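You operate a simulated robot arm through the tools that you are given. There is no shell and no other tool. Be economical: measure what you need, move in short steps, check, and stop when the job is done.

You are at the controls of a simulated two-armed robot. One attempt, no reset.

JOB
Take the small carton from the black table and put it on the bottom shelf of the extractor rack. Put the silver standoff from the black table on the low shelf of the long grey table. Take the yellow plug and put it on the brown table. Put one of the vented boxes from the grey table on the right end of the green bench. Put the brown reel that says "Larkvolt" on the clipped papers. Take the orange reel that expires last and put it on the top of the orange bench. Pick up the green cartridge with one hand, pass it to the other hand and put it on the counter of the extractor rack. Pull the dry cabinet door open. The order is free. Set down upright: small carton, green cartridge.

The check looks at the end state, three seconds after you hand in, the way a careful person would. Anything else that was tipped, shoved, dropped, spilled or broken makes it a failure.

ROBOT AND FRAMES
Two 6-joint arms with fingered hands on one trunk, on a base that drives. Base frame: it is fixed to the floor where the robot stands at the start and does not move with it; the origin is under the middle of the robot, x ahead of it, y to its left, z up; the surface under the hand at the start is at about z = 0.78. Readings come in m, degrees, newtons and seconds.
The left shoulder is at the start at [0.05, 0.17, 1.035], the right one opposite. With the tool pointing down near the work surface each hand reaches from about 0.5 to 0.78 m from the robot's upright axis, wherever it stands, measured 20 degrees to its own side. Places, roughly: bottom shelf of the extractor rack [1, -1.8, 0.4]; brown reel [-2, 0.5, 0.75]; brown table [0.9, 1.9, 0.8]; clipped papers [-4.25, -2, 0.75]; counter of the extractor rack [1, -1.8, 0.9]; dry cabinet door [-2.2, 1.1, 0.9]; green cartridge [-1, -0.5, 0.75]; low shelf of the long grey table [-1.9, -1.5, 0.3]; orange reel [-2, 0.5, 1]; right end of the green bench [-4.1, -0.1, 0.8]; silver standoff (2x2x3 cm) [0.8, 0.8, 0.8]; small carton [0.75, 0, 0.75]; top of the orange bench [-1.1, -0.7, 0.8]; vented box [-1, 1.5, 0.75]; yellow plug (3x2x3 cm) [0.8, 0.9, 0.8]. Payload 3.5 kg a hand.
The tool frame of a hand sits at the grasp point between the pads (the TCP): z along the fingers, y along the line on which they close. The tips reach 0.026 m beyond it. The gripper opens to 0.132 m. The gripper's body begins 0.073 m behind the TCP. The gripper is a hand of 3 fingers: y runs from the thumb to the fingers, the wrist lies at [0, 0, -0.234] in the tool frame, and closing takes about 1.5 s.
Orientation is that of the tool frame in the base frame, as [roll, pitch, yaw] about the fixed x, y, z axes, in that order (R = Rz(yaw) Ry(pitch) Rx(roll)). With the fingers straight down and closing along the base's y, the tool's x points along the base's -x, its y along +y and its z along -z.

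CONTROLS
- The arms move only by the tool play_rows. It takes "left_series", "right_series" or both (then of equal length, played together; a hand with none holds still); each is a list of rows, each an object (a shift or turn left out is 0, a gripper value left out holds the last) with "offset": the shift along the tool's x, y, z in m, a list of three; "turn": the turn, a rotation vector about the tool's x, y, z in degrees, a list of three; "hand": the opening, from 0 (shut) to 1 (fully open). In form: [{"offset": [tx, ty, tz], "turn": [rx, ry, rz], "hand": hand}, ...]. A call has 1 to 12 rows; each row is the pose to reach, as a shift and turn from the pose commanded when the call began, along the tool's axes at that moment. Each row takes 0.2 s and may step no farther than 0.05 m and 8.6 degrees from the row before; otherwise, or with a gripper value out of range, the whole call is refused. Where a pose cannot be reached the arm comes as near as it can. A force on the tool above 40 N (or 10 N above the force at the start of the call, whichever is more), or a blocked arm, ends the call early, and 0.2 s more pass. The fingers move at their own pace (about 0.153 m/s each) and stop on an object; they squeeze with about 27 N. The grip force told is the motor's: it shows also when the fingers shut on nothing. Time passes only in rows, and 0.2 s behind the last, so rows that repeat a pose let the fingers close. It gives the time, the measured TCP pose, the force on the tool (base axes), the opening and the grip force at its end, in the units of the frame above (readings bear some noise), with the torque about the TCP (base axes, N m) and any sound that the robot's microphone picked up, and new pictures: "pictures" is both (left out), scene, wrist or none (wrist: the cameras of the hands that moved).
- Cameras (640 x 400 px; columns grow to the right, rows downward): "scene" is now at [0.0171, -0.0085, 1.6009]; the picture's right is [-0.14, -0.99, 0.00], its down [-0.92, 0.13, -0.36] and it looks along [0.36, -0.05, -0.93] (base axes); focal length 214 px, centre (320, 200). "left" rides on the left gripper at [-0.062, 0.003, -0.092] in its tool frame; the picture's right is [-0.05, -1.00, 0.00], its down [0.83, -0.04, -0.56] and it looks along [0.55, -0.03, 0.83] (tool axes); focal length 230 px, centre (320, 200). "right" rides on the right gripper at [0.062, 0.003, -0.092] in its tool frame; the picture's right is [-0.05, 1.00, 0.00], its down [-0.83, -0.04, -0.56] and it looks along [-0.55, -0.03, 0.83] (tool axes); focal length 230 px, centre (320, 200).
- slide_trunk(by): slides the trunk up (or, below 0, down) by that many m; the arms and the scene camera ride with it, the base frame stays. It gives what a move gives, with no picture.
- steer(legs): drives the robot by 1 to 6 legs, each [ahead, left, turn to the left] in m, m and degrees, along the robot's own axes; the way and the turn of a leg run together, so that a leg with both is an arc; at most 1.5 m and 180 degrees a leg. The arms and the cameras ride along, it lands a little off, and it stops where it bumps. It gives what a move gives, and a new picture of the scene camera.
- grasp_type(shape, hand): the hand has 3 fingers and takes this shape, open, in about a second: jaw (thumb against the fingers, like two jaws); tri (thumb and two fingers); tip (a fingertip pinch); poke (one finger out to press); point (the index stretched); flat (the hand flat); cup (the hand cupped); fist (a fist). The gripper value then closes the fingers along that shape, each until it touches; the sizes above hold for jaw. It gives what a move gives, with no picture.
- pan_tilt(pan, tilt): turns the head with the scene camera to pan (to the left, within 86 degrees either way) and tilt (down, from -29 to 69), counted from straight ahead of the robot. It gives what a move gives, and a new picture of the scene camera.
- pixel_to_xyz(camera, pixels): for up to 12 pixels [column, row] of the newest picture of that camera ("zoom" is the newest enlarged one), the place [x, y, z] in the base frame of the surface seen there, good to about 0.002 m. No time passes.
- inspect(camera, box): a new picture of the part [left, top, right, bottom] of that camera's present view, enlarged. No time passes.
- close_job(): hands the job in; it is judged then, once.

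Work in short steps. Measure before you move; look again where a grasp or a placing could have gone wrong, and mend it. You have 322 turns and 360 pictures in all, those below and enlarged ones among them. Open the grippers and draw the arms clear of the work before you hand the job in, unless the task says otherwise.

The tools are called after "Request:" by a JSON object that holds its "api" and its "payload". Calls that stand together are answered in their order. play_rows: Moves the arms, as the interface text tells. Its arguments: {"type":"object","properties":{"left_series":{"type":"array","items":{"type":"object","properties":{"offset":{"type":"array","items":{"type":"number"}},"turn":{"type":"array","items":{"type":"number"}},"hand":{"type":"number"}}}},"right_series":{"type":"array","items":{"type":"object","properties":{"offset":{"type":"array","items":{"type":"number"}},"turn":{"type":"array","items":{"type":"number"}},"hand":{"type":"number"}}}},"pictures":{"type":"string","enum":["both","scene","wrist","none"]}},"required":[]} The other tools are called the same way: slide_trunk (by) slides the trunk up or down; grasp_type (shape, hand) gives the hand a shape; steer (legs) drives the base; pan_tilt (pan, tilt) turns the head that bears the scene camera; pixel_to_xyz (camera, pixels) gives the place of the surface under pixels of a picture; inspect (camera, box) takes an enlarged picture of a part of a camera's view; close_job () hands the job in.

At the start:

```text
time_s: 0.0
left_tcp_pos: [0.4777, 0.403, 1.0642]
left_tcp_rot: [-179.9, 0.1, 180.0]
left_ft_force: [-0.5, 0.7, 0.5]
left_moment: [-0.02, -0.01, 0.02]
left_opening: 0.1319
left_gripper_force: 0.0
left_shape: jaw
right_tcp_pos: [0.5563, 0.0283, 1.0958]
right_tcp_rot: [-180.0, 0.0, -180.0]
right_ft_force: [0.3, 0.3, 0.4]
right_moment: [-0.03, 0.01, -0.01]
right_opening: 0.1316
right_gripper_force: 0.1
right_shape: jaw
trunk travel left (down, up): [-0.65, 0.06]
robot x, y, heading: [-0.0036, 0.0031, -0.1]
head pan, tilt: [-7.9, 68.8]
```

scene: 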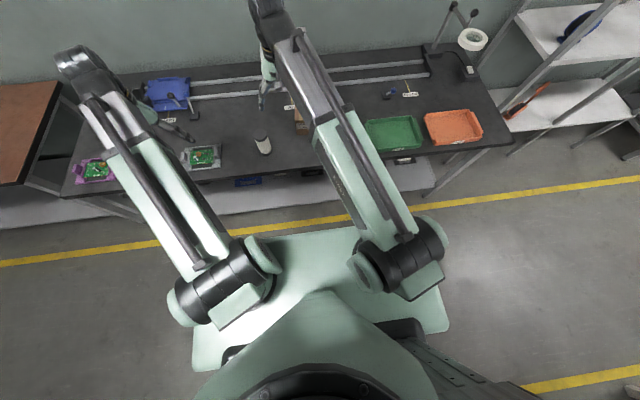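
right: 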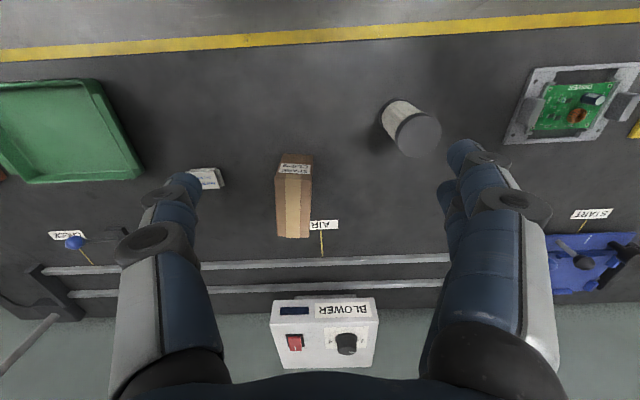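
left: 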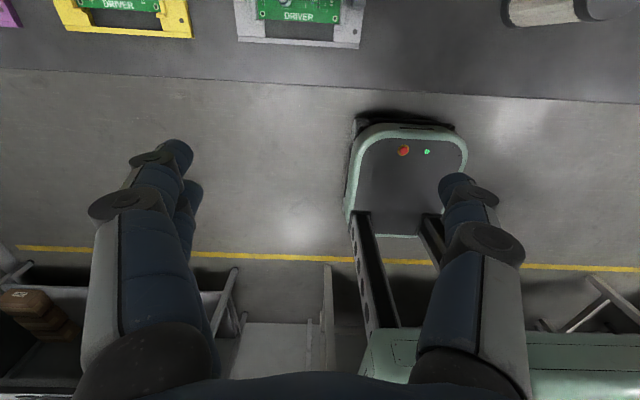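

The scene shows the black table with the carton near (300,115), hidden by the right arm. I'll look around with the head first.

Request:
{"api": "pan_tilt", "payload": {"pan": 0, "tilt": 35}}

Request:
{"api": "pan_tilt", "payload": {"pan": 70, "tilt": 30}}

Request:
{"api": "pan_tilt", "payload": {"pan": -70, "tilt": 30}}

```text
time_s: 1.0
left_tcp_pos: [0.4781, 0.4035, 1.0639]
left_tcp_rot: [-180.0, 0.0, -179.9]
left_ft_force: [0.6, 0.1, 0.1]
left_moment: [0.0, -0.01, 0.02]
left_opening: 0.1317
left_gripper_force: 0.0
left_shape: jaw
right_tcp_pos: [0.5561, 0.028, 1.0948]
right_tcp_rot: [-180.0, 0.0, -179.9]
right_ft_force: [0.0, -0.1, 0.1]
right_moment: [0.01, 0.03, 0.01]
right_opening: 0.1317
right_gripper_force: 0.0
right_shape: jaw
trunk travel left (down, up): [-0.65, 0.06]
robot x, y, heading: [0.0008, -0.0016, -0.2]
head pan, tilt: [0.0, 35.0]
```

scene: 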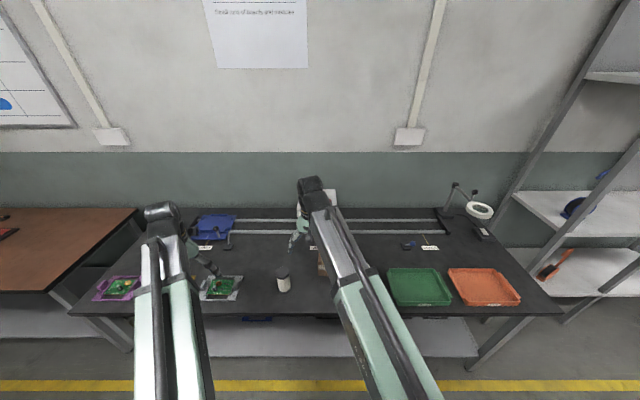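

```text
time_s: 2.4
left_tcp_pos: [0.4778, 0.4041, 1.0645]
left_tcp_rot: [179.9, 0.0, 180.0]
left_ft_force: [0.5, 0.9, 0.4]
left_moment: [0.04, 0.02, -0.03]
left_opening: 0.1318
left_gripper_force: 0.0
left_shape: jaw
right_tcp_pos: [0.5572, 0.0274, 1.0946]
right_tcp_rot: [180.0, 0.0, 180.0]
right_ft_force: [-0.4, 0.1, 0.1]
right_moment: [-0.04, -0.02, 0.02]
right_opening: 0.1316
right_gripper_force: 0.0
right_shape: jaw
trunk travel left (down, up): [-0.65, 0.06]
robot x, y, heading: [-0.0006, 0.0017, 0.1]
head pan, tilt: [70.0, 30.0]
```

scene: 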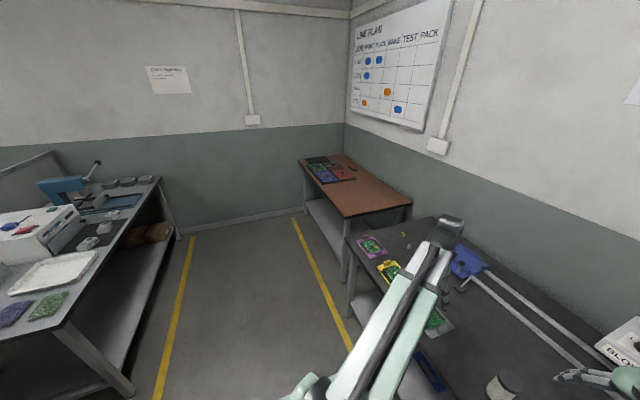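

```text
time_s: 4.6
left_tcp_pos: [0.4794, 0.4036, 1.0645]
left_tcp_rot: [180.0, -0.1, 180.0]
left_ft_force: [-0.1, 0.0, 0.0]
left_moment: [-0.02, -0.03, 0.03]
left_opening: 0.132
left_gripper_force: 0.0
left_shape: jaw
right_tcp_pos: [0.5571, 0.0279, 1.0965]
right_tcp_rot: [-180.0, 0.0, 180.0]
right_ft_force: [-0.9, 0.1, -0.2]
right_moment: [-0.02, 0.02, -0.02]
right_opening: 0.1318
right_gripper_force: 0.0
right_shape: jaw
trunk travel left (down, up): [-0.65, 0.06]
robot x, y, heading: [0.0005, 0.0033, -0.2]
head pan, tilt: [-70.0, 30.0]
```

scene: 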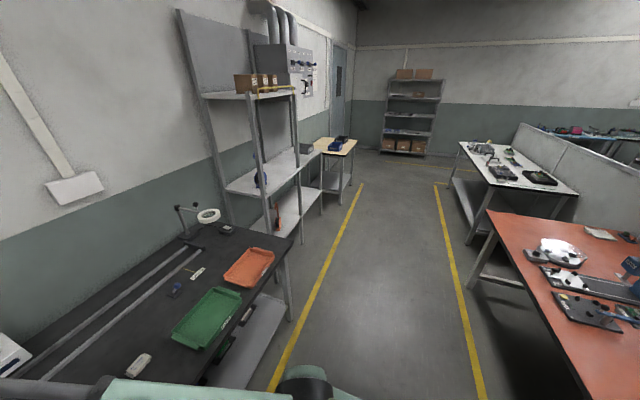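

I survey the left part of the black table (boards) and look closer.

Request:
{"api": "pan_tilt", "payload": {"pan": 45, "tilt": 45}}

Request:
{"api": "inspect", "payload": {"camera": "scene", "box": [220, 80, 460, 230]}}

```text
time_s: 6.6
left_tcp_pos: [0.4789, 0.4032, 1.0638]
left_tcp_rot: [-180.0, 0.0, -180.0]
left_ft_force: [-0.1, 0.5, 0.3]
left_moment: [0.03, -0.04, -0.01]
left_opening: 0.1317
left_gripper_force: 0.1
left_shape: jaw
right_tcp_pos: [0.5572, 0.0285, 1.0955]
right_tcp_rot: [180.0, 0.0, -179.9]
right_ft_force: [0.3, -1.0, -0.9]
right_moment: [0.02, -0.03, 0.01]
right_opening: 0.1319
right_gripper_force: 0.0
right_shape: jaw
trunk travel left (down, up): [-0.65, 0.06]
robot x, y, heading: [0.0002, 0.0015, -0.2]
head pan, tilt: [45.0, 45.0]
```

scene: 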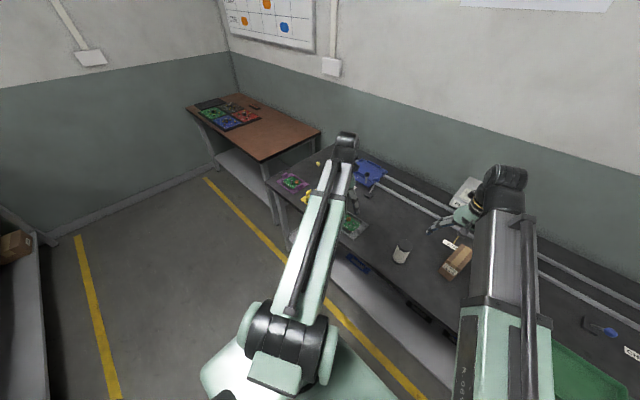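

```text
2.67 times, centred on (340, 155) of scene
```

zoom: 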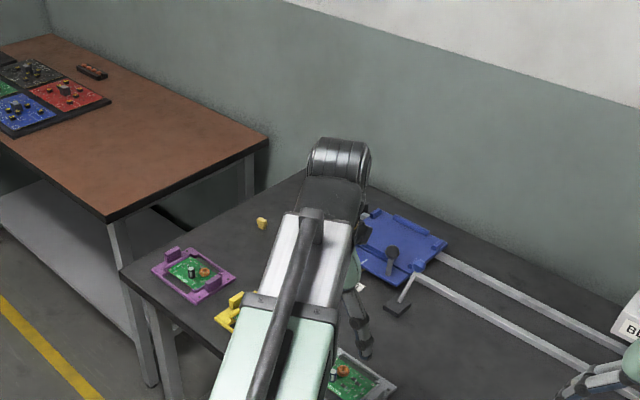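

I measure the carton in the right wrist view and the yellow plug in the zoom.

Request:
{"api": "pixel_to_xyz", "payload": {"camera": "right", "pixels": [[293, 165], [278, 178], [310, 178], [293, 205], [278, 235], [308, 235], [293, 156], [250, 210], [205, 178], [412, 130], [540, 130]]}}

Request:
{"api": "pixel_to_xyz", "payload": {"camera": "zoom", "pixels": [[262, 222], [258, 218], [266, 228], [240, 215], [190, 270], [232, 300], [175, 180], [120, 270]]}}

Request:
{"api": "inspect", "payload": {"camera": "right", "box": [180, 120, 420, 270]}}

```text
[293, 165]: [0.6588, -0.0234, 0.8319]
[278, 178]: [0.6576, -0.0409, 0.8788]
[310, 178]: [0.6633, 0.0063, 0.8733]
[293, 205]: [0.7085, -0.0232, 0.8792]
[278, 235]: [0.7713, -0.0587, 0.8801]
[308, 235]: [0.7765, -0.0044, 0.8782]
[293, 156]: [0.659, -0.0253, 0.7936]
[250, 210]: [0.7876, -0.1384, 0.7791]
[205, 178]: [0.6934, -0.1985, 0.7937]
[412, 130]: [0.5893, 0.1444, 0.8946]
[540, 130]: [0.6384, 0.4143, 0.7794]
```

```text
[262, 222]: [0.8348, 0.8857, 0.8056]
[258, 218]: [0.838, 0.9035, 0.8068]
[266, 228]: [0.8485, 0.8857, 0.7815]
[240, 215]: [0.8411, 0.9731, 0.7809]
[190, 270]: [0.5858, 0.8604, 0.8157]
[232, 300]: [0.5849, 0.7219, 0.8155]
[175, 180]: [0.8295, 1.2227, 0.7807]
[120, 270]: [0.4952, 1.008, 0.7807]
```

```text
2.67 times, centred on (300, 195) of right
```

zoom: 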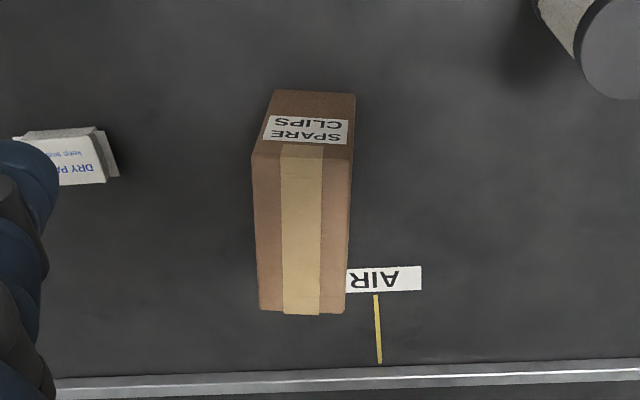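

The carton is the "SPARE CLIPS" box, top z≈0.879. I get its corners precisely and look at the rack.

Request:
{"api": "pixel_to_xyz", "payload": {"camera": "zoom", "pixels": [[256, 160], [348, 160], [264, 306], [341, 308], [300, 150], [300, 305], [300, 110], [120, 170], [30, 140]]}}

Request:
{"api": "pan_tilt", "payload": {"pan": -60, "tilt": 35}}

Request:
{"api": "inspect", "payload": {"camera": "scene", "box": [120, 0, 440, 200]}}

```text
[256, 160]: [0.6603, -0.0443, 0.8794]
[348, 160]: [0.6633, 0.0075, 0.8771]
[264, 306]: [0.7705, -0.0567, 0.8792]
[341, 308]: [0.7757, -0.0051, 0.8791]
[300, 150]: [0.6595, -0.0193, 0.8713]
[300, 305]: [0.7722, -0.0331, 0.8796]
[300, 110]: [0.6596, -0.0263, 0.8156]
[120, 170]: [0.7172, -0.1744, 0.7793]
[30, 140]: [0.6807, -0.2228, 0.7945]
```

```text
time_s: 8.4
left_tcp_pos: [0.479, 0.4045, 1.0637]
left_tcp_rot: [-179.9, 0.0, 180.0]
left_ft_force: [0.2, 0.2, 0.5]
left_moment: [0.0, -0.04, 0.04]
left_opening: 0.132
left_gripper_force: 0.0
left_shape: jaw
right_tcp_pos: [0.557, 0.0282, 1.0954]
right_tcp_rot: [-180.0, 0.0, -179.9]
right_ft_force: [0.1, 0.1, -0.2]
right_moment: [-0.01, 0.0, -0.05]
right_opening: 0.1321
right_gripper_force: 0.1
right_shape: jaw
trunk travel left (down, up): [-0.65, 0.06]
robot x, y, heading: [0.002, 0.0, 0.3]
head pan, tilt: [-60.0, 35.0]
```

scene: 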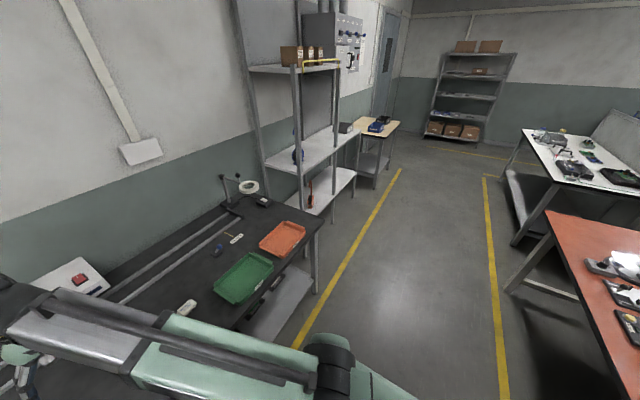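

```text
2.00 times, centred on (280, 100) of scene
```

zoom: 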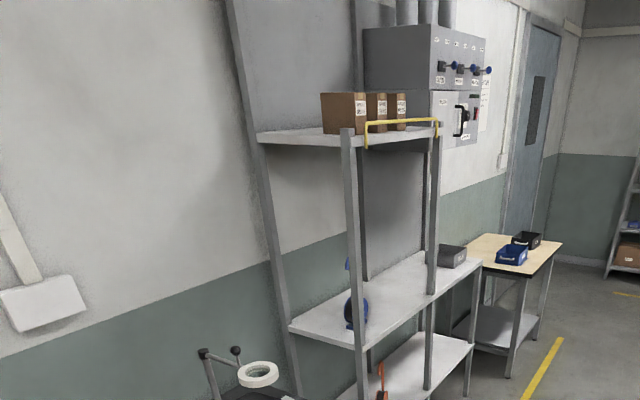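

Carton: long axis from (0.66,-0.018) to (0.774,-0.031), 0.052 wide, z 0.78–0.879. I'll grip it with the right hand tilted 45° forward, which suits the shelf later.

Request:
{"api": "play_rows", "payload": {"right_series": [{"offset": [-0.013, -0.007, 0.03], "turn": [0.44, -7.5, 1.06]}, {"offset": [-0.026, -0.014, 0.061], "turn": [0.88, -15, 2.12]}, {"offset": [-0.039, -0.021, 0.091], "turn": [1.31, -22.5, 3.17]}, {"offset": [-0.052, -0.028, 0.122], "turn": [1.75, -30, 4.23]}, {"offset": [-0.065, -0.035, 0.152], "turn": [2.19, -37.4, 5.29]}, {"offset": [-0.075, -0.042, 0.1825], "turn": [2.63, -44.9, 6.35]}, {"offset": [-0.075, -0.042, 0.1825], "turn": [2.63, -44.9, 6.35]}], "pictures": "wrist"}}

```text
time_s: 10.0
left_tcp_pos: [0.4777, 0.4032, 1.0628]
left_tcp_rot: [179.9, -0.1, -180.0]
left_ft_force: [0.4, 0.1, 0.4]
left_moment: [-0.01, 0.04, 0.01]
left_opening: 0.1315
left_gripper_force: 0.2
left_shape: jaw
right_tcp_pos: [0.63, -0.014, 0.9125]
right_tcp_rot: [180.0, 45.0, 173.3]
right_ft_force: [0.6, 1.5, -0.3]
right_moment: [0.0, -0.01, 0.0]
right_opening: 0.1318
right_gripper_force: 0.1
right_shape: jaw
trunk travel left (down, up): [-0.65, 0.06]
robot x, y, heading: [-0.0005, -0.0034, -0.3]
head pan, tilt: [-60.0, 35.0]
```

right: 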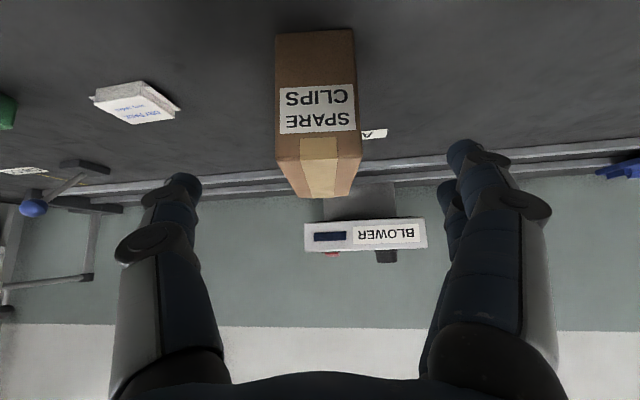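

Pose is as intended with the carton centred between the fingers. I approach 0.1 m along the tool and close.

Request:
{"api": "play_rows", "payload": {"right_series": [{"offset": [0, 0, 0.035]}, {"offset": [0, 0, 0.07]}, {"offset": [0, 0, 0.1]}, {"offset": [0, 0, 0.1], "hand": 0.2}, {"offset": [0, 0, 0.1], "hand": 0.2}, {"offset": [0, 0, 0.1], "hand": 0.2}, {"offset": [0, 0, 0.1], "hand": 0.2}, {"offset": [0, 0, 0.1], "hand": 0.2}, {"offset": [0, 0, 0.1], "hand": 0.2}], "pictures": "wrist"}}

```text
time_s: 12.0
left_tcp_pos: [0.4777, 0.4036, 1.0635]
left_tcp_rot: [180.0, 0.0, -179.9]
left_ft_force: [-0.3, -0.3, 0.7]
left_moment: [0.0, 0.01, 0.01]
left_opening: 0.1318
left_gripper_force: 0.0
left_shape: jaw
right_tcp_pos: [0.6997, -0.0216, 0.8429]
right_tcp_rot: [180.0, 44.9, 173.4]
right_ft_force: [-0.1, 0.1, 0.1]
right_moment: [-0.01, 0.02, 0.01]
right_opening: 0.0515
right_gripper_force: 26.8
right_shape: jaw
trunk travel left (down, up): [-0.65, 0.06]
robot x, y, heading: [-0.0003, -0.0002, -0.0]
head pan, tilt: [-60.0, 35.0]
```

right: 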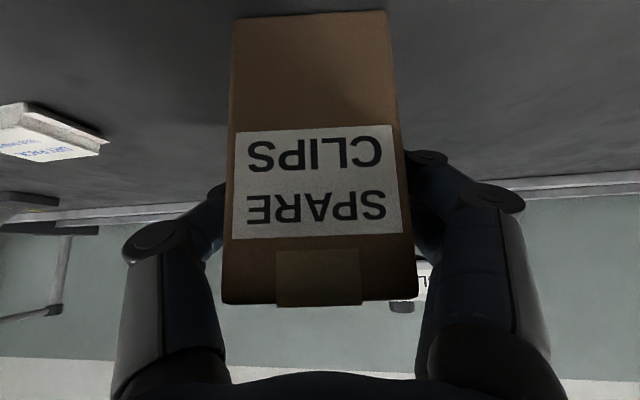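

Gripped (0.0515 m, 26.8 N). I lift straight up, then draw back.

Request:
{"api": "play_rows", "payload": {"right_series": [{"offset": [-0.02, 0, -0.02], "hand": 0.1}, {"offset": [-0.05, 0, -0.05]}, {"offset": [-0.08, 0, -0.08]}, {"offset": [-0.11, 0, -0.11]}, {"offset": [-0.08, 0, -0.14]}, {"offset": [-0.05, 0, -0.17]}, {"offset": [-0.05, 0, -0.17]}], "pictures": "wrist"}}

```text
time_s: 13.6
left_tcp_pos: [0.4785, 0.4043, 1.0635]
left_tcp_rot: [-180.0, 0.0, 180.0]
left_ft_force: [-0.4, -0.8, -0.2]
left_moment: [-0.02, 0.0, 0.0]
left_opening: 0.1317
left_gripper_force: 0.0
left_shape: jaw
right_tcp_pos: [0.6181, -0.0134, 1.0006]
right_tcp_rot: [180.0, 44.8, 173.3]
right_ft_force: [-0.1, -0.8, -3.0]
right_moment: [-0.01, 0.07, 0.02]
right_opening: 0.0518
right_gripper_force: 27.1
right_shape: jaw
trunk travel left (down, up): [-0.65, 0.06]
robot x, y, heading: [-0.0006, -0.001, 0.0]
head pan, tilt: [-60.0, 35.0]
```

right: 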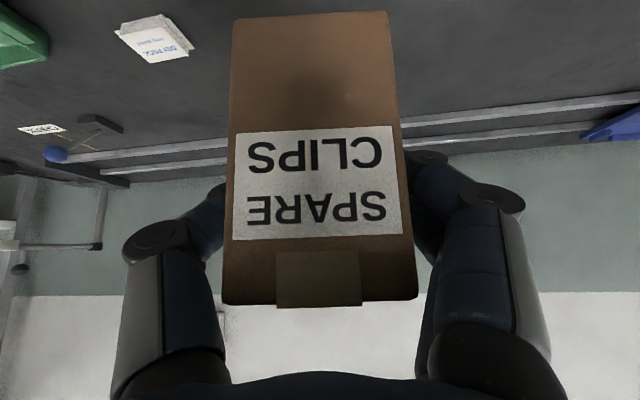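

Carton secure. I draw it a little higher and closer, then drive left to the plug/standoff area.

Request:
{"api": "play_rows", "payload": {"right_series": [{"offset": [-0.006, 0, -0.04]}, {"offset": [-0.01, 0, -0.07]}, {"offset": [-0.015, 0, -0.1]}], "pictures": "none"}}

Request:
{"api": "steer", "payload": {"legs": [[0, 0.62, 0]]}}

Request:
{"api": "pan_tilt", "payload": {"pan": 10, "tilt": 50}}

```text
time_s: 14.4
left_tcp_pos: [0.478, 0.4046, 1.0635]
left_tcp_rot: [-180.0, 0.0, -180.0]
left_ft_force: [0.0, 0.5, 0.0]
left_moment: [-0.02, -0.01, 0.02]
left_opening: 0.1318
left_gripper_force: 0.0
left_shape: jaw
right_tcp_pos: [0.58, 0.006, 1.0837]
right_tcp_rot: [-179.9, 44.9, 173.3]
right_ft_force: [0.5, 0.5, -2.4]
right_moment: [0.02, 0.04, 0.03]
right_opening: 0.0517
right_gripper_force: 26.8
right_shape: jaw
right hand out of reach, approached as far as the arm can: row 2, 3
trunk travel left (down, up): [-0.65, 0.06]
robot x, y, heading: [-0.0012, 0.0013, -0.1]
head pan, tilt: [-60.0, 35.0]
```

```text
time_s: 17.9
left_tcp_pos: [0.4794, 1.0223, 1.0633]
left_tcp_rot: [-180.0, 0.0, -180.0]
left_ft_force: [0.4, -0.5, -0.4]
left_moment: [-0.02, 0.0, 0.01]
left_opening: 0.1319
left_gripper_force: 0.2
left_shape: jaw
right_tcp_pos: [0.5806, 0.6246, 1.0827]
right_tcp_rot: [-179.8, 45.0, 173.3]
right_ft_force: [-0.3, 0.4, -2.4]
right_moment: [-0.03, 0.01, 0.0]
right_opening: 0.0515
right_gripper_force: 26.9
right_shape: jaw
trunk travel left (down, up): [-0.65, 0.06]
robot x, y, heading: [-0.0018, 0.6194, -0.2]
head pan, tilt: [-60.0, 35.0]
```

scene: 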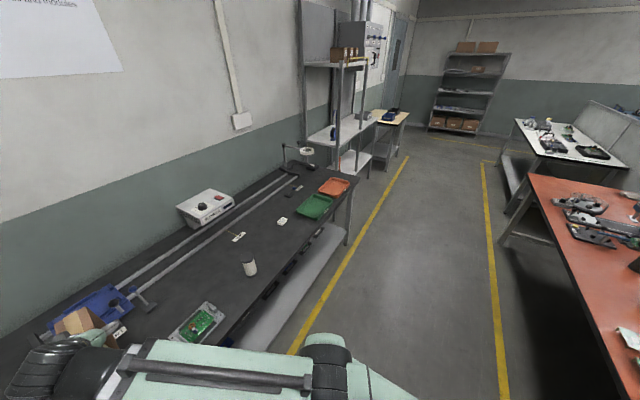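

```text
time_s: 19.3
left_tcp_pos: [0.4791, 1.0217, 1.0627]
left_tcp_rot: [-180.0, 0.1, 180.0]
left_ft_force: [0.7, 0.3, -1.1]
left_moment: [0.02, -0.03, 0.01]
left_opening: 0.1318
left_gripper_force: 0.0
left_shape: jaw
right_tcp_pos: [0.58, 0.6241, 1.0837]
right_tcp_rot: [-179.9, 45.0, 173.3]
right_ft_force: [0.3, 0.0, -2.3]
right_moment: [-0.01, 0.02, 0.0]
right_opening: 0.0516
right_gripper_force: 26.7
right_shape: jaw
trunk travel left (down, up): [-0.65, 0.06]
robot x, y, heading: [0.0015, 0.6173, 0.0]
head pan, tilt: [10.0, 50.0]
```

scene: 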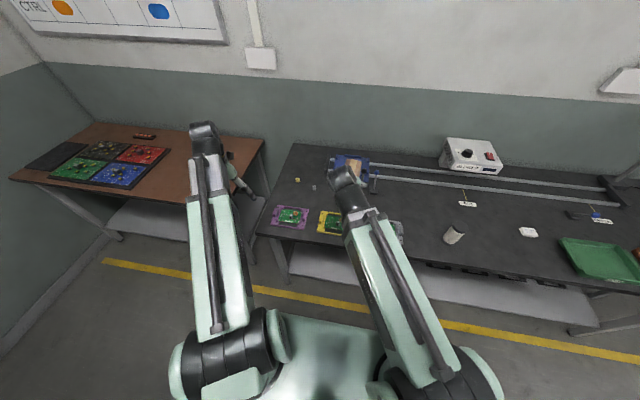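

Both small items are now visible near (298,180) and (316,187). I zoom.

Request:
{"api": "inspect", "payload": {"camera": "scene", "box": [260, 150, 380, 225]}}

```text
5.33 times, centred on (320, 188) of scene
```

zoom: 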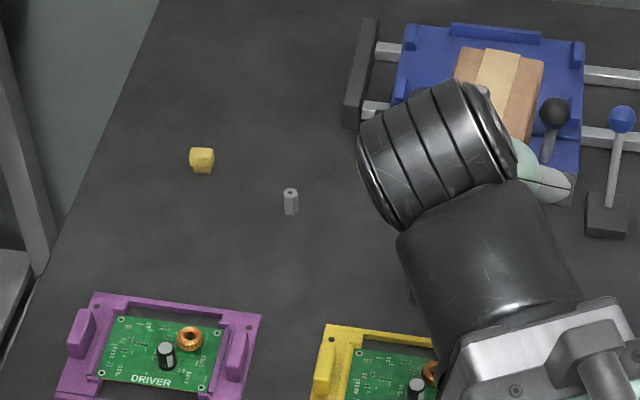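

Request:
{"api": "pixel_to_xyz", "payload": {"camera": "zoom", "pixels": [[202, 155], [202, 168], [192, 165], [212, 167], [291, 190], [291, 206], [286, 206], [296, 206], [220, 330], [330, 335], [365, 70], [200, 150]]}}

```text
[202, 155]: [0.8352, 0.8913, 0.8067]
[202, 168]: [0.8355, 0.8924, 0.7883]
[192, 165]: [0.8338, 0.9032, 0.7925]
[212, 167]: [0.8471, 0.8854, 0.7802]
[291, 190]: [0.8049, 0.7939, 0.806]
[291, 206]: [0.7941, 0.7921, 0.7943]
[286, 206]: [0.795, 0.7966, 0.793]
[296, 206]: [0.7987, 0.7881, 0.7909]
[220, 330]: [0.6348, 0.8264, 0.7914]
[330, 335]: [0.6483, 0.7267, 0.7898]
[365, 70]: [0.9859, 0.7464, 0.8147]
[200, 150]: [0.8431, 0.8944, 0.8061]
```

Plug centre ≈(0.845,0.893), standoff ≈(0.803,0.793). I drive forward 0.15 m, then put the left hand over the plug.

Request:
{"api": "steer", "payload": {"legs": [[0.15, 0, 0]]}}

Request:
{"api": "play_rows", "payload": {"left_series": [{"offset": [-0.035, -0.02, 0.02]}, {"offset": [-0.07, -0.04, 0.04]}, {"offset": [-0.105, -0.06, 0.06]}, {"offset": [-0.14, -0.08, 0.08]}, {"offset": [-0.175, -0.1, 0.095]}, {"offset": [-0.21, -0.122, 0.11]}, {"offset": [-0.213, -0.126, 0.113]}]}}

```text
time_s: 20.6
left_tcp_pos: [0.6303, 1.0211, 1.0624]
left_tcp_rot: [180.0, 0.0, 179.9]
left_ft_force: [0.4, 0.5, -0.3]
left_moment: [-0.03, 0.01, 0.04]
left_opening: 0.1319
left_gripper_force: 0.0
left_shape: jaw
right_tcp_pos: [0.7315, 0.6237, 1.0835]
right_tcp_rot: [-179.9, 44.8, 173.2]
right_ft_force: [0.2, -0.7, -1.4]
right_moment: [0.0, 0.04, 0.0]
right_opening: 0.0518
right_gripper_force: 26.6
right_shape: jaw
trunk travel left (down, up): [-0.65, 0.06]
robot x, y, heading: [0.149, 0.6168, 0.0]
head pan, tilt: [10.0, 50.0]
```

scene: 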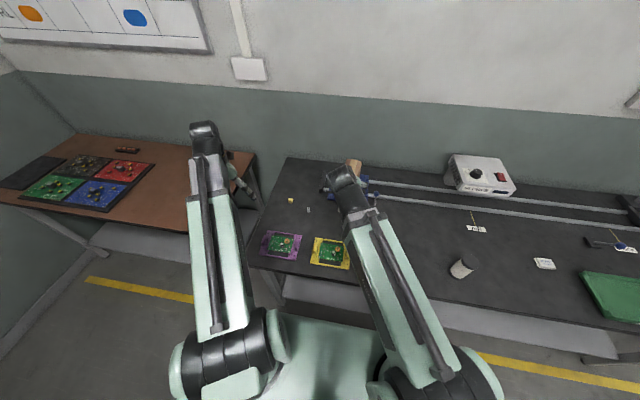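

```text
time_s: 22.2
left_tcp_pos: [0.8424, 0.8952, 0.9491]
left_tcp_rot: [179.9, 0.0, 179.8]
left_ft_force: [0.0, -0.5, 0.3]
left_moment: [-0.02, -0.02, 0.0]
left_opening: 0.1317
left_gripper_force: 0.1
left_shape: jaw
right_tcp_pos: [0.7308, 0.6226, 1.0826]
right_tcp_rot: [-179.9, 44.9, 173.2]
right_ft_force: [-0.1, -1.0, -2.6]
right_moment: [0.02, 0.06, 0.03]
right_opening: 0.0516
right_gripper_force: 26.4
right_shape: jaw
trunk travel left (down, up): [-0.65, 0.06]
robot x, y, heading: [0.1496, 0.6171, -0.2]
head pan, tilt: [10.0, 50.0]
```

scene: 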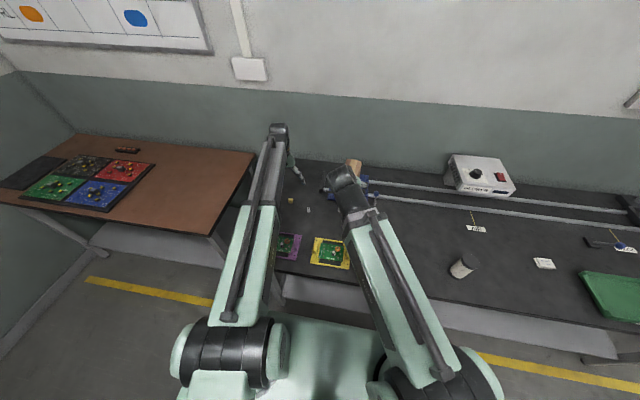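
left: 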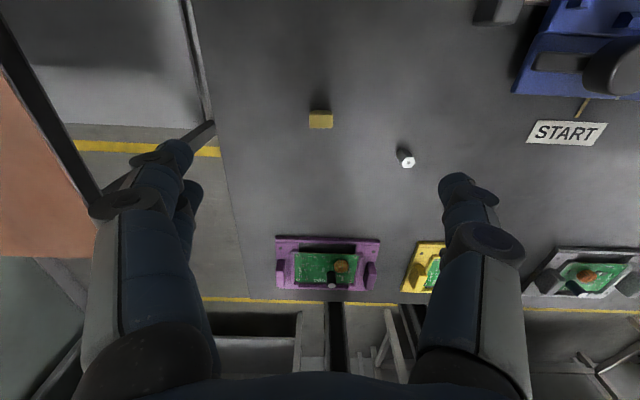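

Plug at (320,119) and standoff at (406,159) in the left wrist view; measure.

Request:
{"api": "inspect", "payload": {"camera": "left", "box": [280, 80, 440, 180]}}

Request:
{"api": "pixel_to_xyz", "payload": {"camera": "left", "pixels": [[311, 115], [330, 115], [320, 113], [320, 124], [403, 160], [410, 160], [406, 164], [403, 150], [400, 152]]}}

```text
4.00 times, centred on (360, 130) of left
```

zoom: 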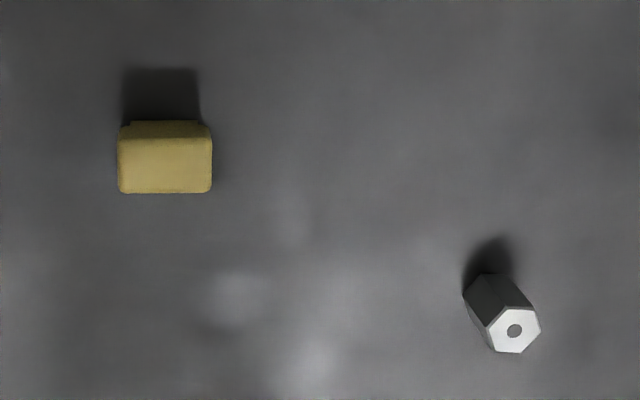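

```text
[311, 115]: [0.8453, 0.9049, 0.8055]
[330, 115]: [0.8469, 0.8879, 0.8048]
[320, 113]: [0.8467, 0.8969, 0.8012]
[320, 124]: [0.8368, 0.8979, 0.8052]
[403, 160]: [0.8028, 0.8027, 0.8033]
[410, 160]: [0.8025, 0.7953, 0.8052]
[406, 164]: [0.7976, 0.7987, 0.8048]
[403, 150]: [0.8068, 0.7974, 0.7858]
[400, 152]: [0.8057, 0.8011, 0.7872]
```

Plug centre ≈(0.841,0.896), already under the hand. Descend to z 0.811 and close.

Request:
{"api": "play_rows", "payload": {"left_series": [{"offset": [0.001, 0.001, 0.045], "hand": 0.6}, {"offset": [0.001, 0.001, 0.09]}, {"offset": [0.001, 0.001, 0.12]}, {"offset": [0.001, 0.001, 0.14]}, {"offset": [0.001, 0.001, 0.14], "hand": 0.05}, {"offset": [0.001, 0.001, 0.14]}, {"offset": [0.001, 0.001, 0.14]}, {"offset": [0.001, 0.001, 0.14]}, {"offset": [0.001, 0.001, 0.14]}, {"offset": [0.001, 0.001, 0.14]}], "pictures": "wrist"}}

```text
time_s: 24.4
left_tcp_pos: [0.841, 0.8972, 0.8114]
left_tcp_rot: [-179.9, 0.0, 179.9]
left_ft_force: [0.6, -0.9, 1.9]
left_moment: [0.04, -0.01, 0.02]
left_opening: 0.0097
left_gripper_force: 26.7
left_shape: jaw
right_tcp_pos: [0.7305, 0.624, 1.084]
right_tcp_rot: [-180.0, 44.9, 173.1]
right_ft_force: [-0.9, -0.1, -2.9]
right_moment: [0.05, 0.0, 0.05]
right_opening: 0.0517
right_gripper_force: 27.2
right_shape: jaw
trunk travel left (down, up): [-0.65, 0.06]
robot x, y, heading: [0.1524, 0.6149, -0.1]
head pan, tilt: [10.0, 50.0]
```

left: 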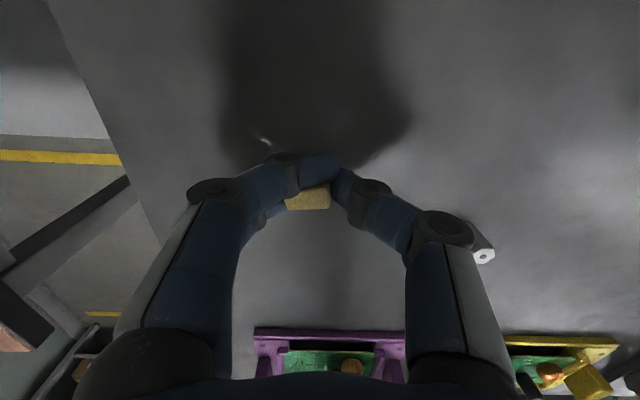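

The opening is only 0.0097 m, so the plug may not be between the pads. I look closely.

Request:
{"api": "inspect", "payload": {"camera": "left", "box": [220, 130, 420, 255]}}

Request:
{"api": "pixel_to_xyz", "payload": {"camera": "left", "pixels": [[300, 200], [320, 200], [320, 165], [345, 185], [480, 250], [310, 192], [308, 207]]}}

```text
3.20 times, centred on (320, 192) of left
```

zoom: 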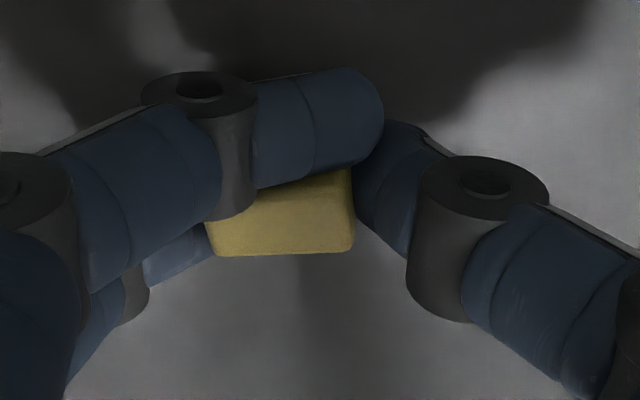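

```text
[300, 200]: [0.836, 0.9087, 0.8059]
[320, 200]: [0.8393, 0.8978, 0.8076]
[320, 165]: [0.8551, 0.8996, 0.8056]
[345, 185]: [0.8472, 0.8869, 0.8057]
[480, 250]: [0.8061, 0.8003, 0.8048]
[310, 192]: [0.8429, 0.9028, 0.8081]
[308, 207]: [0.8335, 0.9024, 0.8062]
```

One finger slid past the plug. I'll open, rise and use the fingertip-pinch shape instead.

Request:
{"api": "play_rows", "payload": {"left_series": [{"offset": [0, 0, 0], "hand": 0.6}, {"offset": [0, 0, 0]}, {"offset": [0, 0, 0]}, {"offset": [0, 0, -0.04]}, {"offset": [0, 0, -0.08]}, {"offset": [0, 0, -0.12]}], "pictures": "none"}}

Request:
{"api": "grasp_type", "payload": {"hand": "left", "shape": "tip"}}

Request:
{"api": "inspect", "payload": {"camera": "left", "box": [80, 20, 560, 320]}}

```text
time_s: 25.8
left_tcp_pos: [0.8412, 0.896, 0.9314]
left_tcp_rot: [-179.9, 0.1, 179.9]
left_ft_force: [0.2, 0.3, -0.1]
left_moment: [-0.03, 0.01, 0.0]
left_opening: 0.0785
left_gripper_force: 0.1
left_shape: jaw
right_tcp_pos: [0.7307, 0.6234, 1.0834]
right_tcp_rot: [-179.9, 45.0, 173.2]
right_ft_force: [-0.2, -0.5, -2.5]
right_moment: [0.0, 0.04, 0.05]
right_opening: 0.0515
right_gripper_force: 27.3
right_shape: jaw
trunk travel left (down, up): [-0.65, 0.06]
robot x, y, heading: [0.1508, 0.618, -0.1]
head pan, tilt: [10.0, 50.0]
```

```text
time_s: 26.7
left_tcp_pos: [0.8407, 0.8961, 0.9297]
left_tcp_rot: [180.0, 0.0, 179.9]
left_ft_force: [-0.6, 0.4, 0.8]
left_moment: [0.01, 0.01, 0.0]
left_opening: 0.1317
left_gripper_force: 0.2
left_shape: tip
right_tcp_pos: [0.7303, 0.6225, 1.0838]
right_tcp_rot: [-179.9, 44.9, 173.2]
right_ft_force: [0.0, 0.1, -2.2]
right_moment: [0.04, 0.02, -0.02]
right_opening: 0.0516
right_gripper_force: 26.9
right_shape: jaw
trunk travel left (down, up): [-0.65, 0.06]
robot x, y, heading: [0.1501, 0.6195, -0.3]
head pan, tilt: [10.0, 50.0]
```

```text
1.33 times, centred on (320, 170) of left
```

zoom: 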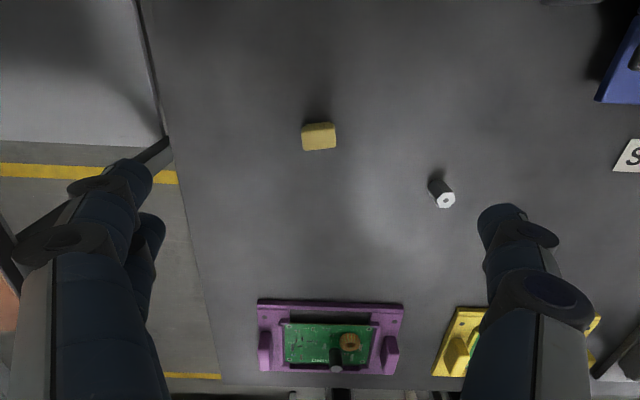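

I half close in the air to see where the tips meet.

Request:
{"api": "play_rows", "payload": {"left_series": [{"hand": 0.25}, {"hand": 0.25}, {"hand": 0.25}, {"hand": 0.25}, {"hand": 0.25}], "pictures": "wrist"}}

Request:
{"api": "inspect", "payload": {"camera": "left", "box": [160, 80, 480, 280]}}

```text
time_s: 27.9
left_tcp_pos: [0.8412, 0.8963, 0.931]
left_tcp_rot: [-179.9, 0.0, 179.9]
left_ft_force: [-0.7, -0.2, 0.0]
left_moment: [-0.01, 0.01, -0.06]
left_opening: 0.0336
left_gripper_force: 0.0
left_shape: tip
right_tcp_pos: [0.7299, 0.6223, 1.084]
right_tcp_rot: [-179.9, 44.9, 173.3]
right_ft_force: [-0.5, 0.8, -2.4]
right_moment: [0.0, 0.06, 0.0]
right_opening: 0.0516
right_gripper_force: 27.8
right_shape: jaw
trunk travel left (down, up): [-0.65, 0.06]
robot x, y, heading: [0.1518, 0.6129, -0.0]
head pan, tilt: [10.0, 50.0]
```

left: 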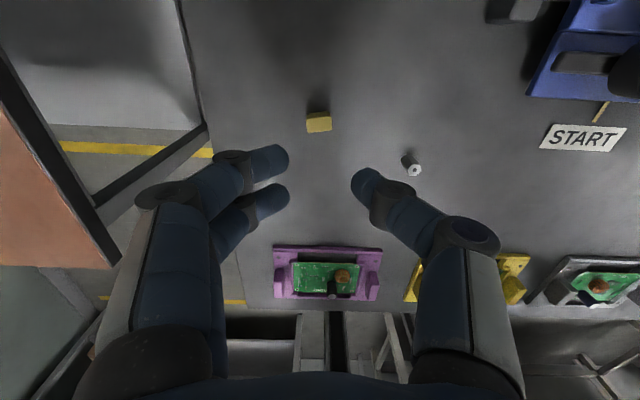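

```text
2.00 times, centred on (320, 180) of left
```

zoom: 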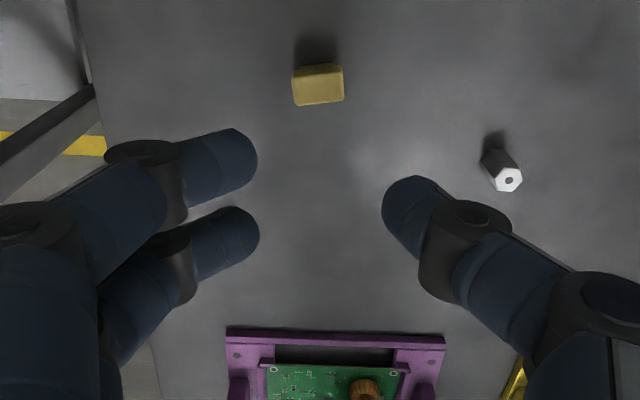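

Request:
{"api": "pixel_to_xyz", "payload": {"camera": "left", "pixels": [[280, 158], [280, 195], [362, 185], [272, 150], [272, 188], [358, 175], [360, 195], [309, 118], [330, 118], [320, 115], [320, 128]]}}

```text
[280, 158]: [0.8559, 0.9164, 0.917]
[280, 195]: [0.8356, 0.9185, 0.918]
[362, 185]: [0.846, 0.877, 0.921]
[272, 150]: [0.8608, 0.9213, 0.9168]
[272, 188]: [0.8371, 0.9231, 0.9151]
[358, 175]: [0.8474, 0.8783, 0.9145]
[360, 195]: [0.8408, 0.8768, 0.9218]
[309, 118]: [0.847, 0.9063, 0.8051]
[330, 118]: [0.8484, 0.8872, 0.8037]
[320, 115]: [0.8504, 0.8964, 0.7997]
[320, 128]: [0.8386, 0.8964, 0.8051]
```

The finger pair is centred ~3 mm ahead of the TCP. Plug centre now (0.843,0.8965), yawed ~8°. I correct and regrip with tips.

Request:
{"api": "play_rows", "payload": {"left_series": [{"offset": [0.001, 0, 0.03], "turn": [0, 0, -4], "hand": 0.42}, {"offset": [0.001, 0, 0.06], "turn": [0, 0, -8]}, {"offset": [0.001, 0, 0.09], "turn": [0, 0, -8]}, {"offset": [0.001, 0, 0.119], "turn": [0, 0, -8]}, {"offset": [0.001, 0, 0.119], "turn": [0, 0, -8], "hand": 0.02}, {"offset": [0.001, 0, 0.119], "turn": [0, 0, -8]}, {"offset": [0.001, 0, 0.119], "turn": [0, 0, -8]}, {"offset": [0.001, 0, 0.119], "turn": [0, 0, -8]}, {"offset": [0.001, 0, 0.119], "turn": [0, 0, -8]}, {"offset": [0.001, 0, 0.119], "turn": [0, 0, -8]}], "pictures": "wrist"}}

Request:
{"api": "inspect", "payload": {"camera": "left", "box": [220, 130, 420, 255]}}

```text
time_s: 30.1
left_tcp_pos: [0.8384, 0.896, 0.8112]
left_tcp_rot: [180.0, 0.0, -172.1]
left_ft_force: [-0.2, 1.1, 0.9]
left_moment: [0.02, 0.0, -0.02]
left_opening: 0.0076
left_gripper_force: 27.5
left_shape: tip
right_tcp_pos: [0.7304, 0.6229, 1.0835]
right_tcp_rot: [-179.9, 44.9, 173.2]
right_ft_force: [-0.5, 0.4, -1.7]
right_moment: [0.03, 0.06, 0.01]
right_opening: 0.0517
right_gripper_force: 26.8
right_shape: jaw
trunk travel left (down, up): [-0.65, 0.06]
robot x, y, heading: [0.1485, 0.6152, -0.1]
head pan, tilt: [10.0, 50.0]
```

left: 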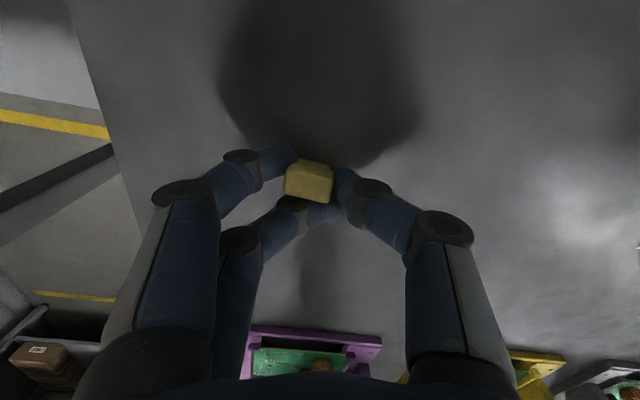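

```text
3.20 times, centred on (320, 192) of left
```

zoom: 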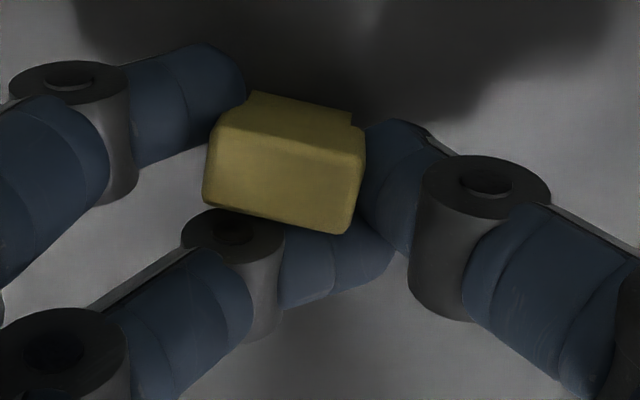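

Now finger 1, thumb and finger 2 cage the plug on three sides with 27 N. I try a small lift to test.

Request:
{"api": "play_rows", "payload": {"left_series": [{"offset": [0, 0, -0.02]}, {"offset": [0, 0, -0.04]}, {"offset": [0, 0, -0.06]}, {"offset": [0, 0, -0.06]}], "pictures": "wrist"}}

```text
time_s: 31.1
left_tcp_pos: [0.8395, 0.8971, 0.8714]
left_tcp_rot: [180.0, 0.0, -172.2]
left_ft_force: [0.2, -0.5, 0.5]
left_moment: [0.02, 0.04, 0.02]
left_opening: 0.0075
left_gripper_force: 27.2
left_shape: tip
right_tcp_pos: [0.731, 0.6224, 1.0835]
right_tcp_rot: [-179.9, 44.8, 173.2]
right_ft_force: [-0.1, -0.3, -2.3]
right_moment: [0.01, 0.03, -0.02]
right_opening: 0.0519
right_gripper_force: 26.8
right_shape: jaw
trunk travel left (down, up): [-0.65, 0.06]
robot x, y, heading: [0.1507, 0.6162, 0.2]
head pan, tilt: [10.0, 50.0]
```

left: 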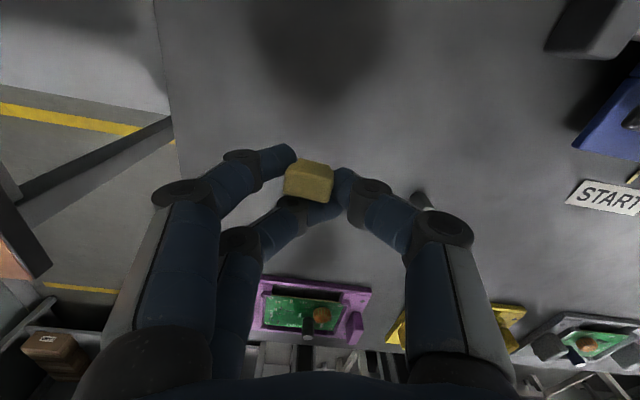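

The plug is held. I raise and measure the brown table in the scene view.

Request:
{"api": "play_rows", "payload": {"left_series": [{"offset": [0.02, 0, -0.04]}, {"offset": [0.04, 0, -0.08]}, {"offset": [0.06, 0, -0.12]}, {"offset": [0.08, 0, -0.15]}], "pictures": "scene"}}

Request:
{"api": "pan_tilt", "payload": {"pan": 50, "tilt": 40}}

```text
time_s: 32.1
left_tcp_pos: [0.7583, 0.8842, 1.021]
left_tcp_rot: [179.9, 0.0, -172.1]
left_ft_force: [0.1, 0.4, 0.0]
left_moment: [0.01, 0.0, -0.01]
left_opening: 0.0071
left_gripper_force: 27.1
left_shape: tip
right_tcp_pos: [0.7296, 0.6229, 1.0831]
right_tcp_rot: [-180.0, 44.8, 173.2]
right_ft_force: [0.6, -0.1, -2.8]
right_moment: [0.0, 0.03, -0.01]
right_opening: 0.0517
right_gripper_force: 26.4
right_shape: jaw
trunk travel left (down, up): [-0.65, 0.06]
robot x, y, heading: [0.1483, 0.6174, 0.1]
head pan, tilt: [10.0, 50.0]
```

scene: 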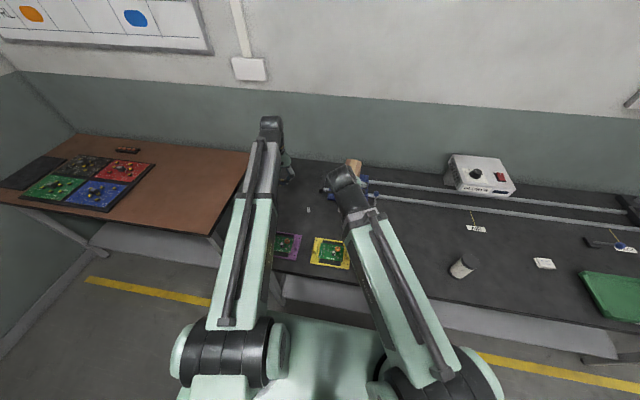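

```text
time_s: 33.2
left_tcp_pos: [0.7599, 0.8847, 1.021]
left_tcp_rot: [-180.0, 0.1, -172.1]
left_ft_force: [0.1, 0.7, -0.3]
left_moment: [-0.02, -0.01, -0.01]
left_opening: 0.0074
left_gripper_force: 27.7
left_shape: tip
right_tcp_pos: [0.7309, 0.6227, 1.0837]
right_tcp_rot: [-179.9, 44.9, 173.2]
right_ft_force: [-0.4, 0.0, -1.4]
right_moment: [0.04, 0.05, -0.03]
right_opening: 0.0514
right_gripper_force: 26.7
right_shape: jaw
trunk travel left (down, up): [-0.65, 0.06]
robot x, y, heading: [0.1501, 0.6172, -0.3]
head pan, tilt: [50.0, 40.0]
```

scene: 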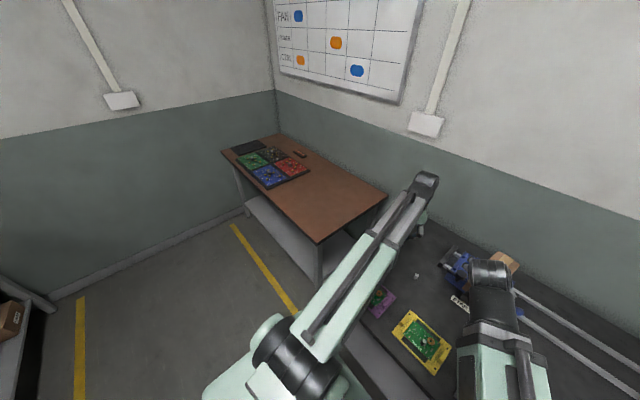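

Request:
{"api": "pixel_to_xyz", "payload": {"camera": "scene", "pixels": [[317, 240], [383, 194], [330, 205], [300, 190], [290, 160], [310, 220], [340, 190], [345, 215], [275, 192]]}}

```text
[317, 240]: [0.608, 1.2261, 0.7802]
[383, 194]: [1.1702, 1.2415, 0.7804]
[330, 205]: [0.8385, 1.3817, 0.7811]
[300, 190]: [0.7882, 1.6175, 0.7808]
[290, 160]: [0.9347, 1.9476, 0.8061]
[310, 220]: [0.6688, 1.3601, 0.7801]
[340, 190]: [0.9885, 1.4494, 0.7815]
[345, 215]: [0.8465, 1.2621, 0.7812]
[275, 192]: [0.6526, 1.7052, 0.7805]
```

Brown table top z≈0.781, front x≈0.6, right edge y≈1.23. I drive 0.5 m left so the hand is over about (0.76,1.38), a clear spot.

Request:
{"api": "steer", "payload": {"legs": [[0, 0.5, 0]]}}

Request:
{"api": "play_rows", "payload": {"left_series": [{"offset": [0, 0, 0.05]}, {"offset": [0, 0, 0.1]}, {"offset": [0, 0, 0.15]}, {"offset": [0, 0, 0.18]}, {"offset": [0, 0, 0.198]}, {"offset": [0, 0, 0.208]}, {"offset": [0, 0, 0.208]}], "pictures": "wrist"}}

```text
time_s: 36.1
left_tcp_pos: [0.7604, 1.3801, 1.0216]
left_tcp_rot: [-180.0, 0.0, -172.0]
left_ft_force: [-0.3, 0.6, 0.7]
left_moment: [0.0, 0.01, 0.0]
left_opening: 0.0075
left_gripper_force: 26.5
left_shape: tip
right_tcp_pos: [0.7312, 1.118, 1.0838]
right_tcp_rot: [-179.9, 44.9, 173.4]
right_ft_force: [-0.1, -0.5, -1.7]
right_moment: [-0.01, 0.05, 0.01]
right_opening: 0.0514
right_gripper_force: 26.9
right_shape: jaw
trunk travel left (down, up): [-0.65, 0.06]
robot x, y, heading: [0.151, 1.1131, 0.1]
head pan, tilt: [50.0, 40.0]
```

scene: 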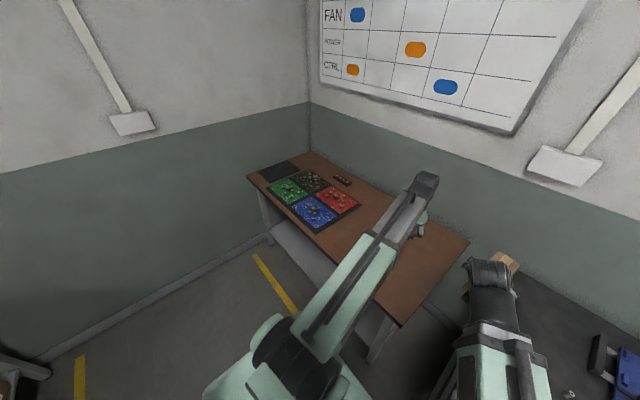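

```text
time_s: 37.7
left_tcp_pos: [0.7591, 1.3806, 0.8118]
left_tcp_rot: [180.0, 0.0, -171.9]
left_ft_force: [-0.3, 0.6, 0.0]
left_moment: [-0.02, 0.02, -0.02]
left_opening: 0.0071
left_gripper_force: 26.3
left_shape: tip
right_tcp_pos: [0.7319, 1.1173, 1.0837]
right_tcp_rot: [-179.9, 44.8, 173.3]
right_ft_force: [-0.5, 0.5, -2.3]
right_moment: [-0.02, 0.04, 0.01]
right_opening: 0.0517
right_gripper_force: 27.3
right_shape: jaw
trunk travel left (down, up): [-0.65, 0.06]
robot x, y, heading: [0.1538, 1.111, -0.0]
head pan, tilt: [50.0, 40.0]
```

left: 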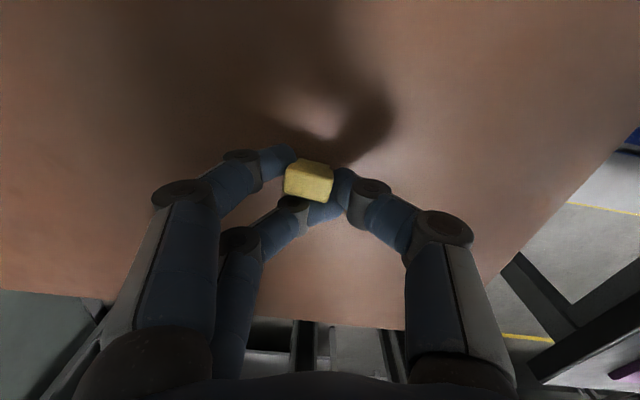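

At the table surface (z 0.812). I open slowly and rise.

Request:
{"api": "play_rows", "payload": {"left_series": [{"offset": [0, 0, 0.001], "hand": 0.15}, {"offset": [0, 0, 0.001], "hand": 0.3}, {"offset": [0, 0, 0.001], "hand": 0.45}, {"offset": [0, 0, 0.001], "hand": 0.5}, {"offset": [0, 0, -0.04], "hand": 0.5}, {"offset": [0, 0, -0.09]}, {"offset": [0, 0, -0.14]}, {"offset": [0, 0, -0.18]}], "pictures": "wrist"}}

```text
time_s: 39.5
left_tcp_pos: [0.7582, 1.3794, 0.9953]
left_tcp_rot: [-179.9, 0.0, -172.0]
left_ft_force: [0.0, 0.5, 0.0]
left_moment: [-0.01, 0.03, 0.03]
left_opening: 0.0652
left_gripper_force: 0.1
left_shape: tip
right_tcp_pos: [0.7312, 1.1174, 1.0836]
right_tcp_rot: [180.0, 44.9, 173.3]
right_ft_force: [-0.3, -0.3, -2.4]
right_moment: [-0.03, 0.02, -0.01]
right_opening: 0.0516
right_gripper_force: 27.2
right_shape: jaw
trunk travel left (down, up): [-0.65, 0.06]
robot x, y, heading: [0.1493, 1.1148, -0.0]
head pan, tilt: [50.0, 40.0]
```

left: 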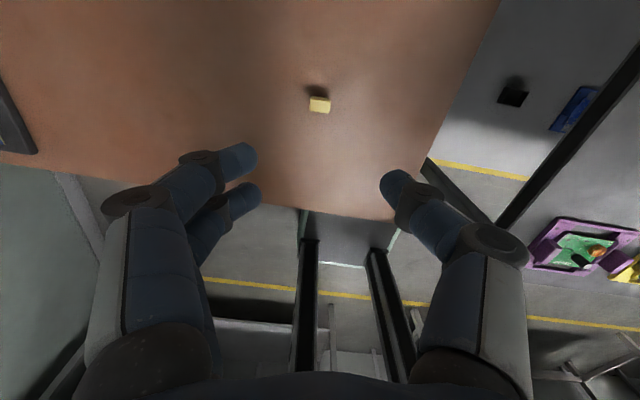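

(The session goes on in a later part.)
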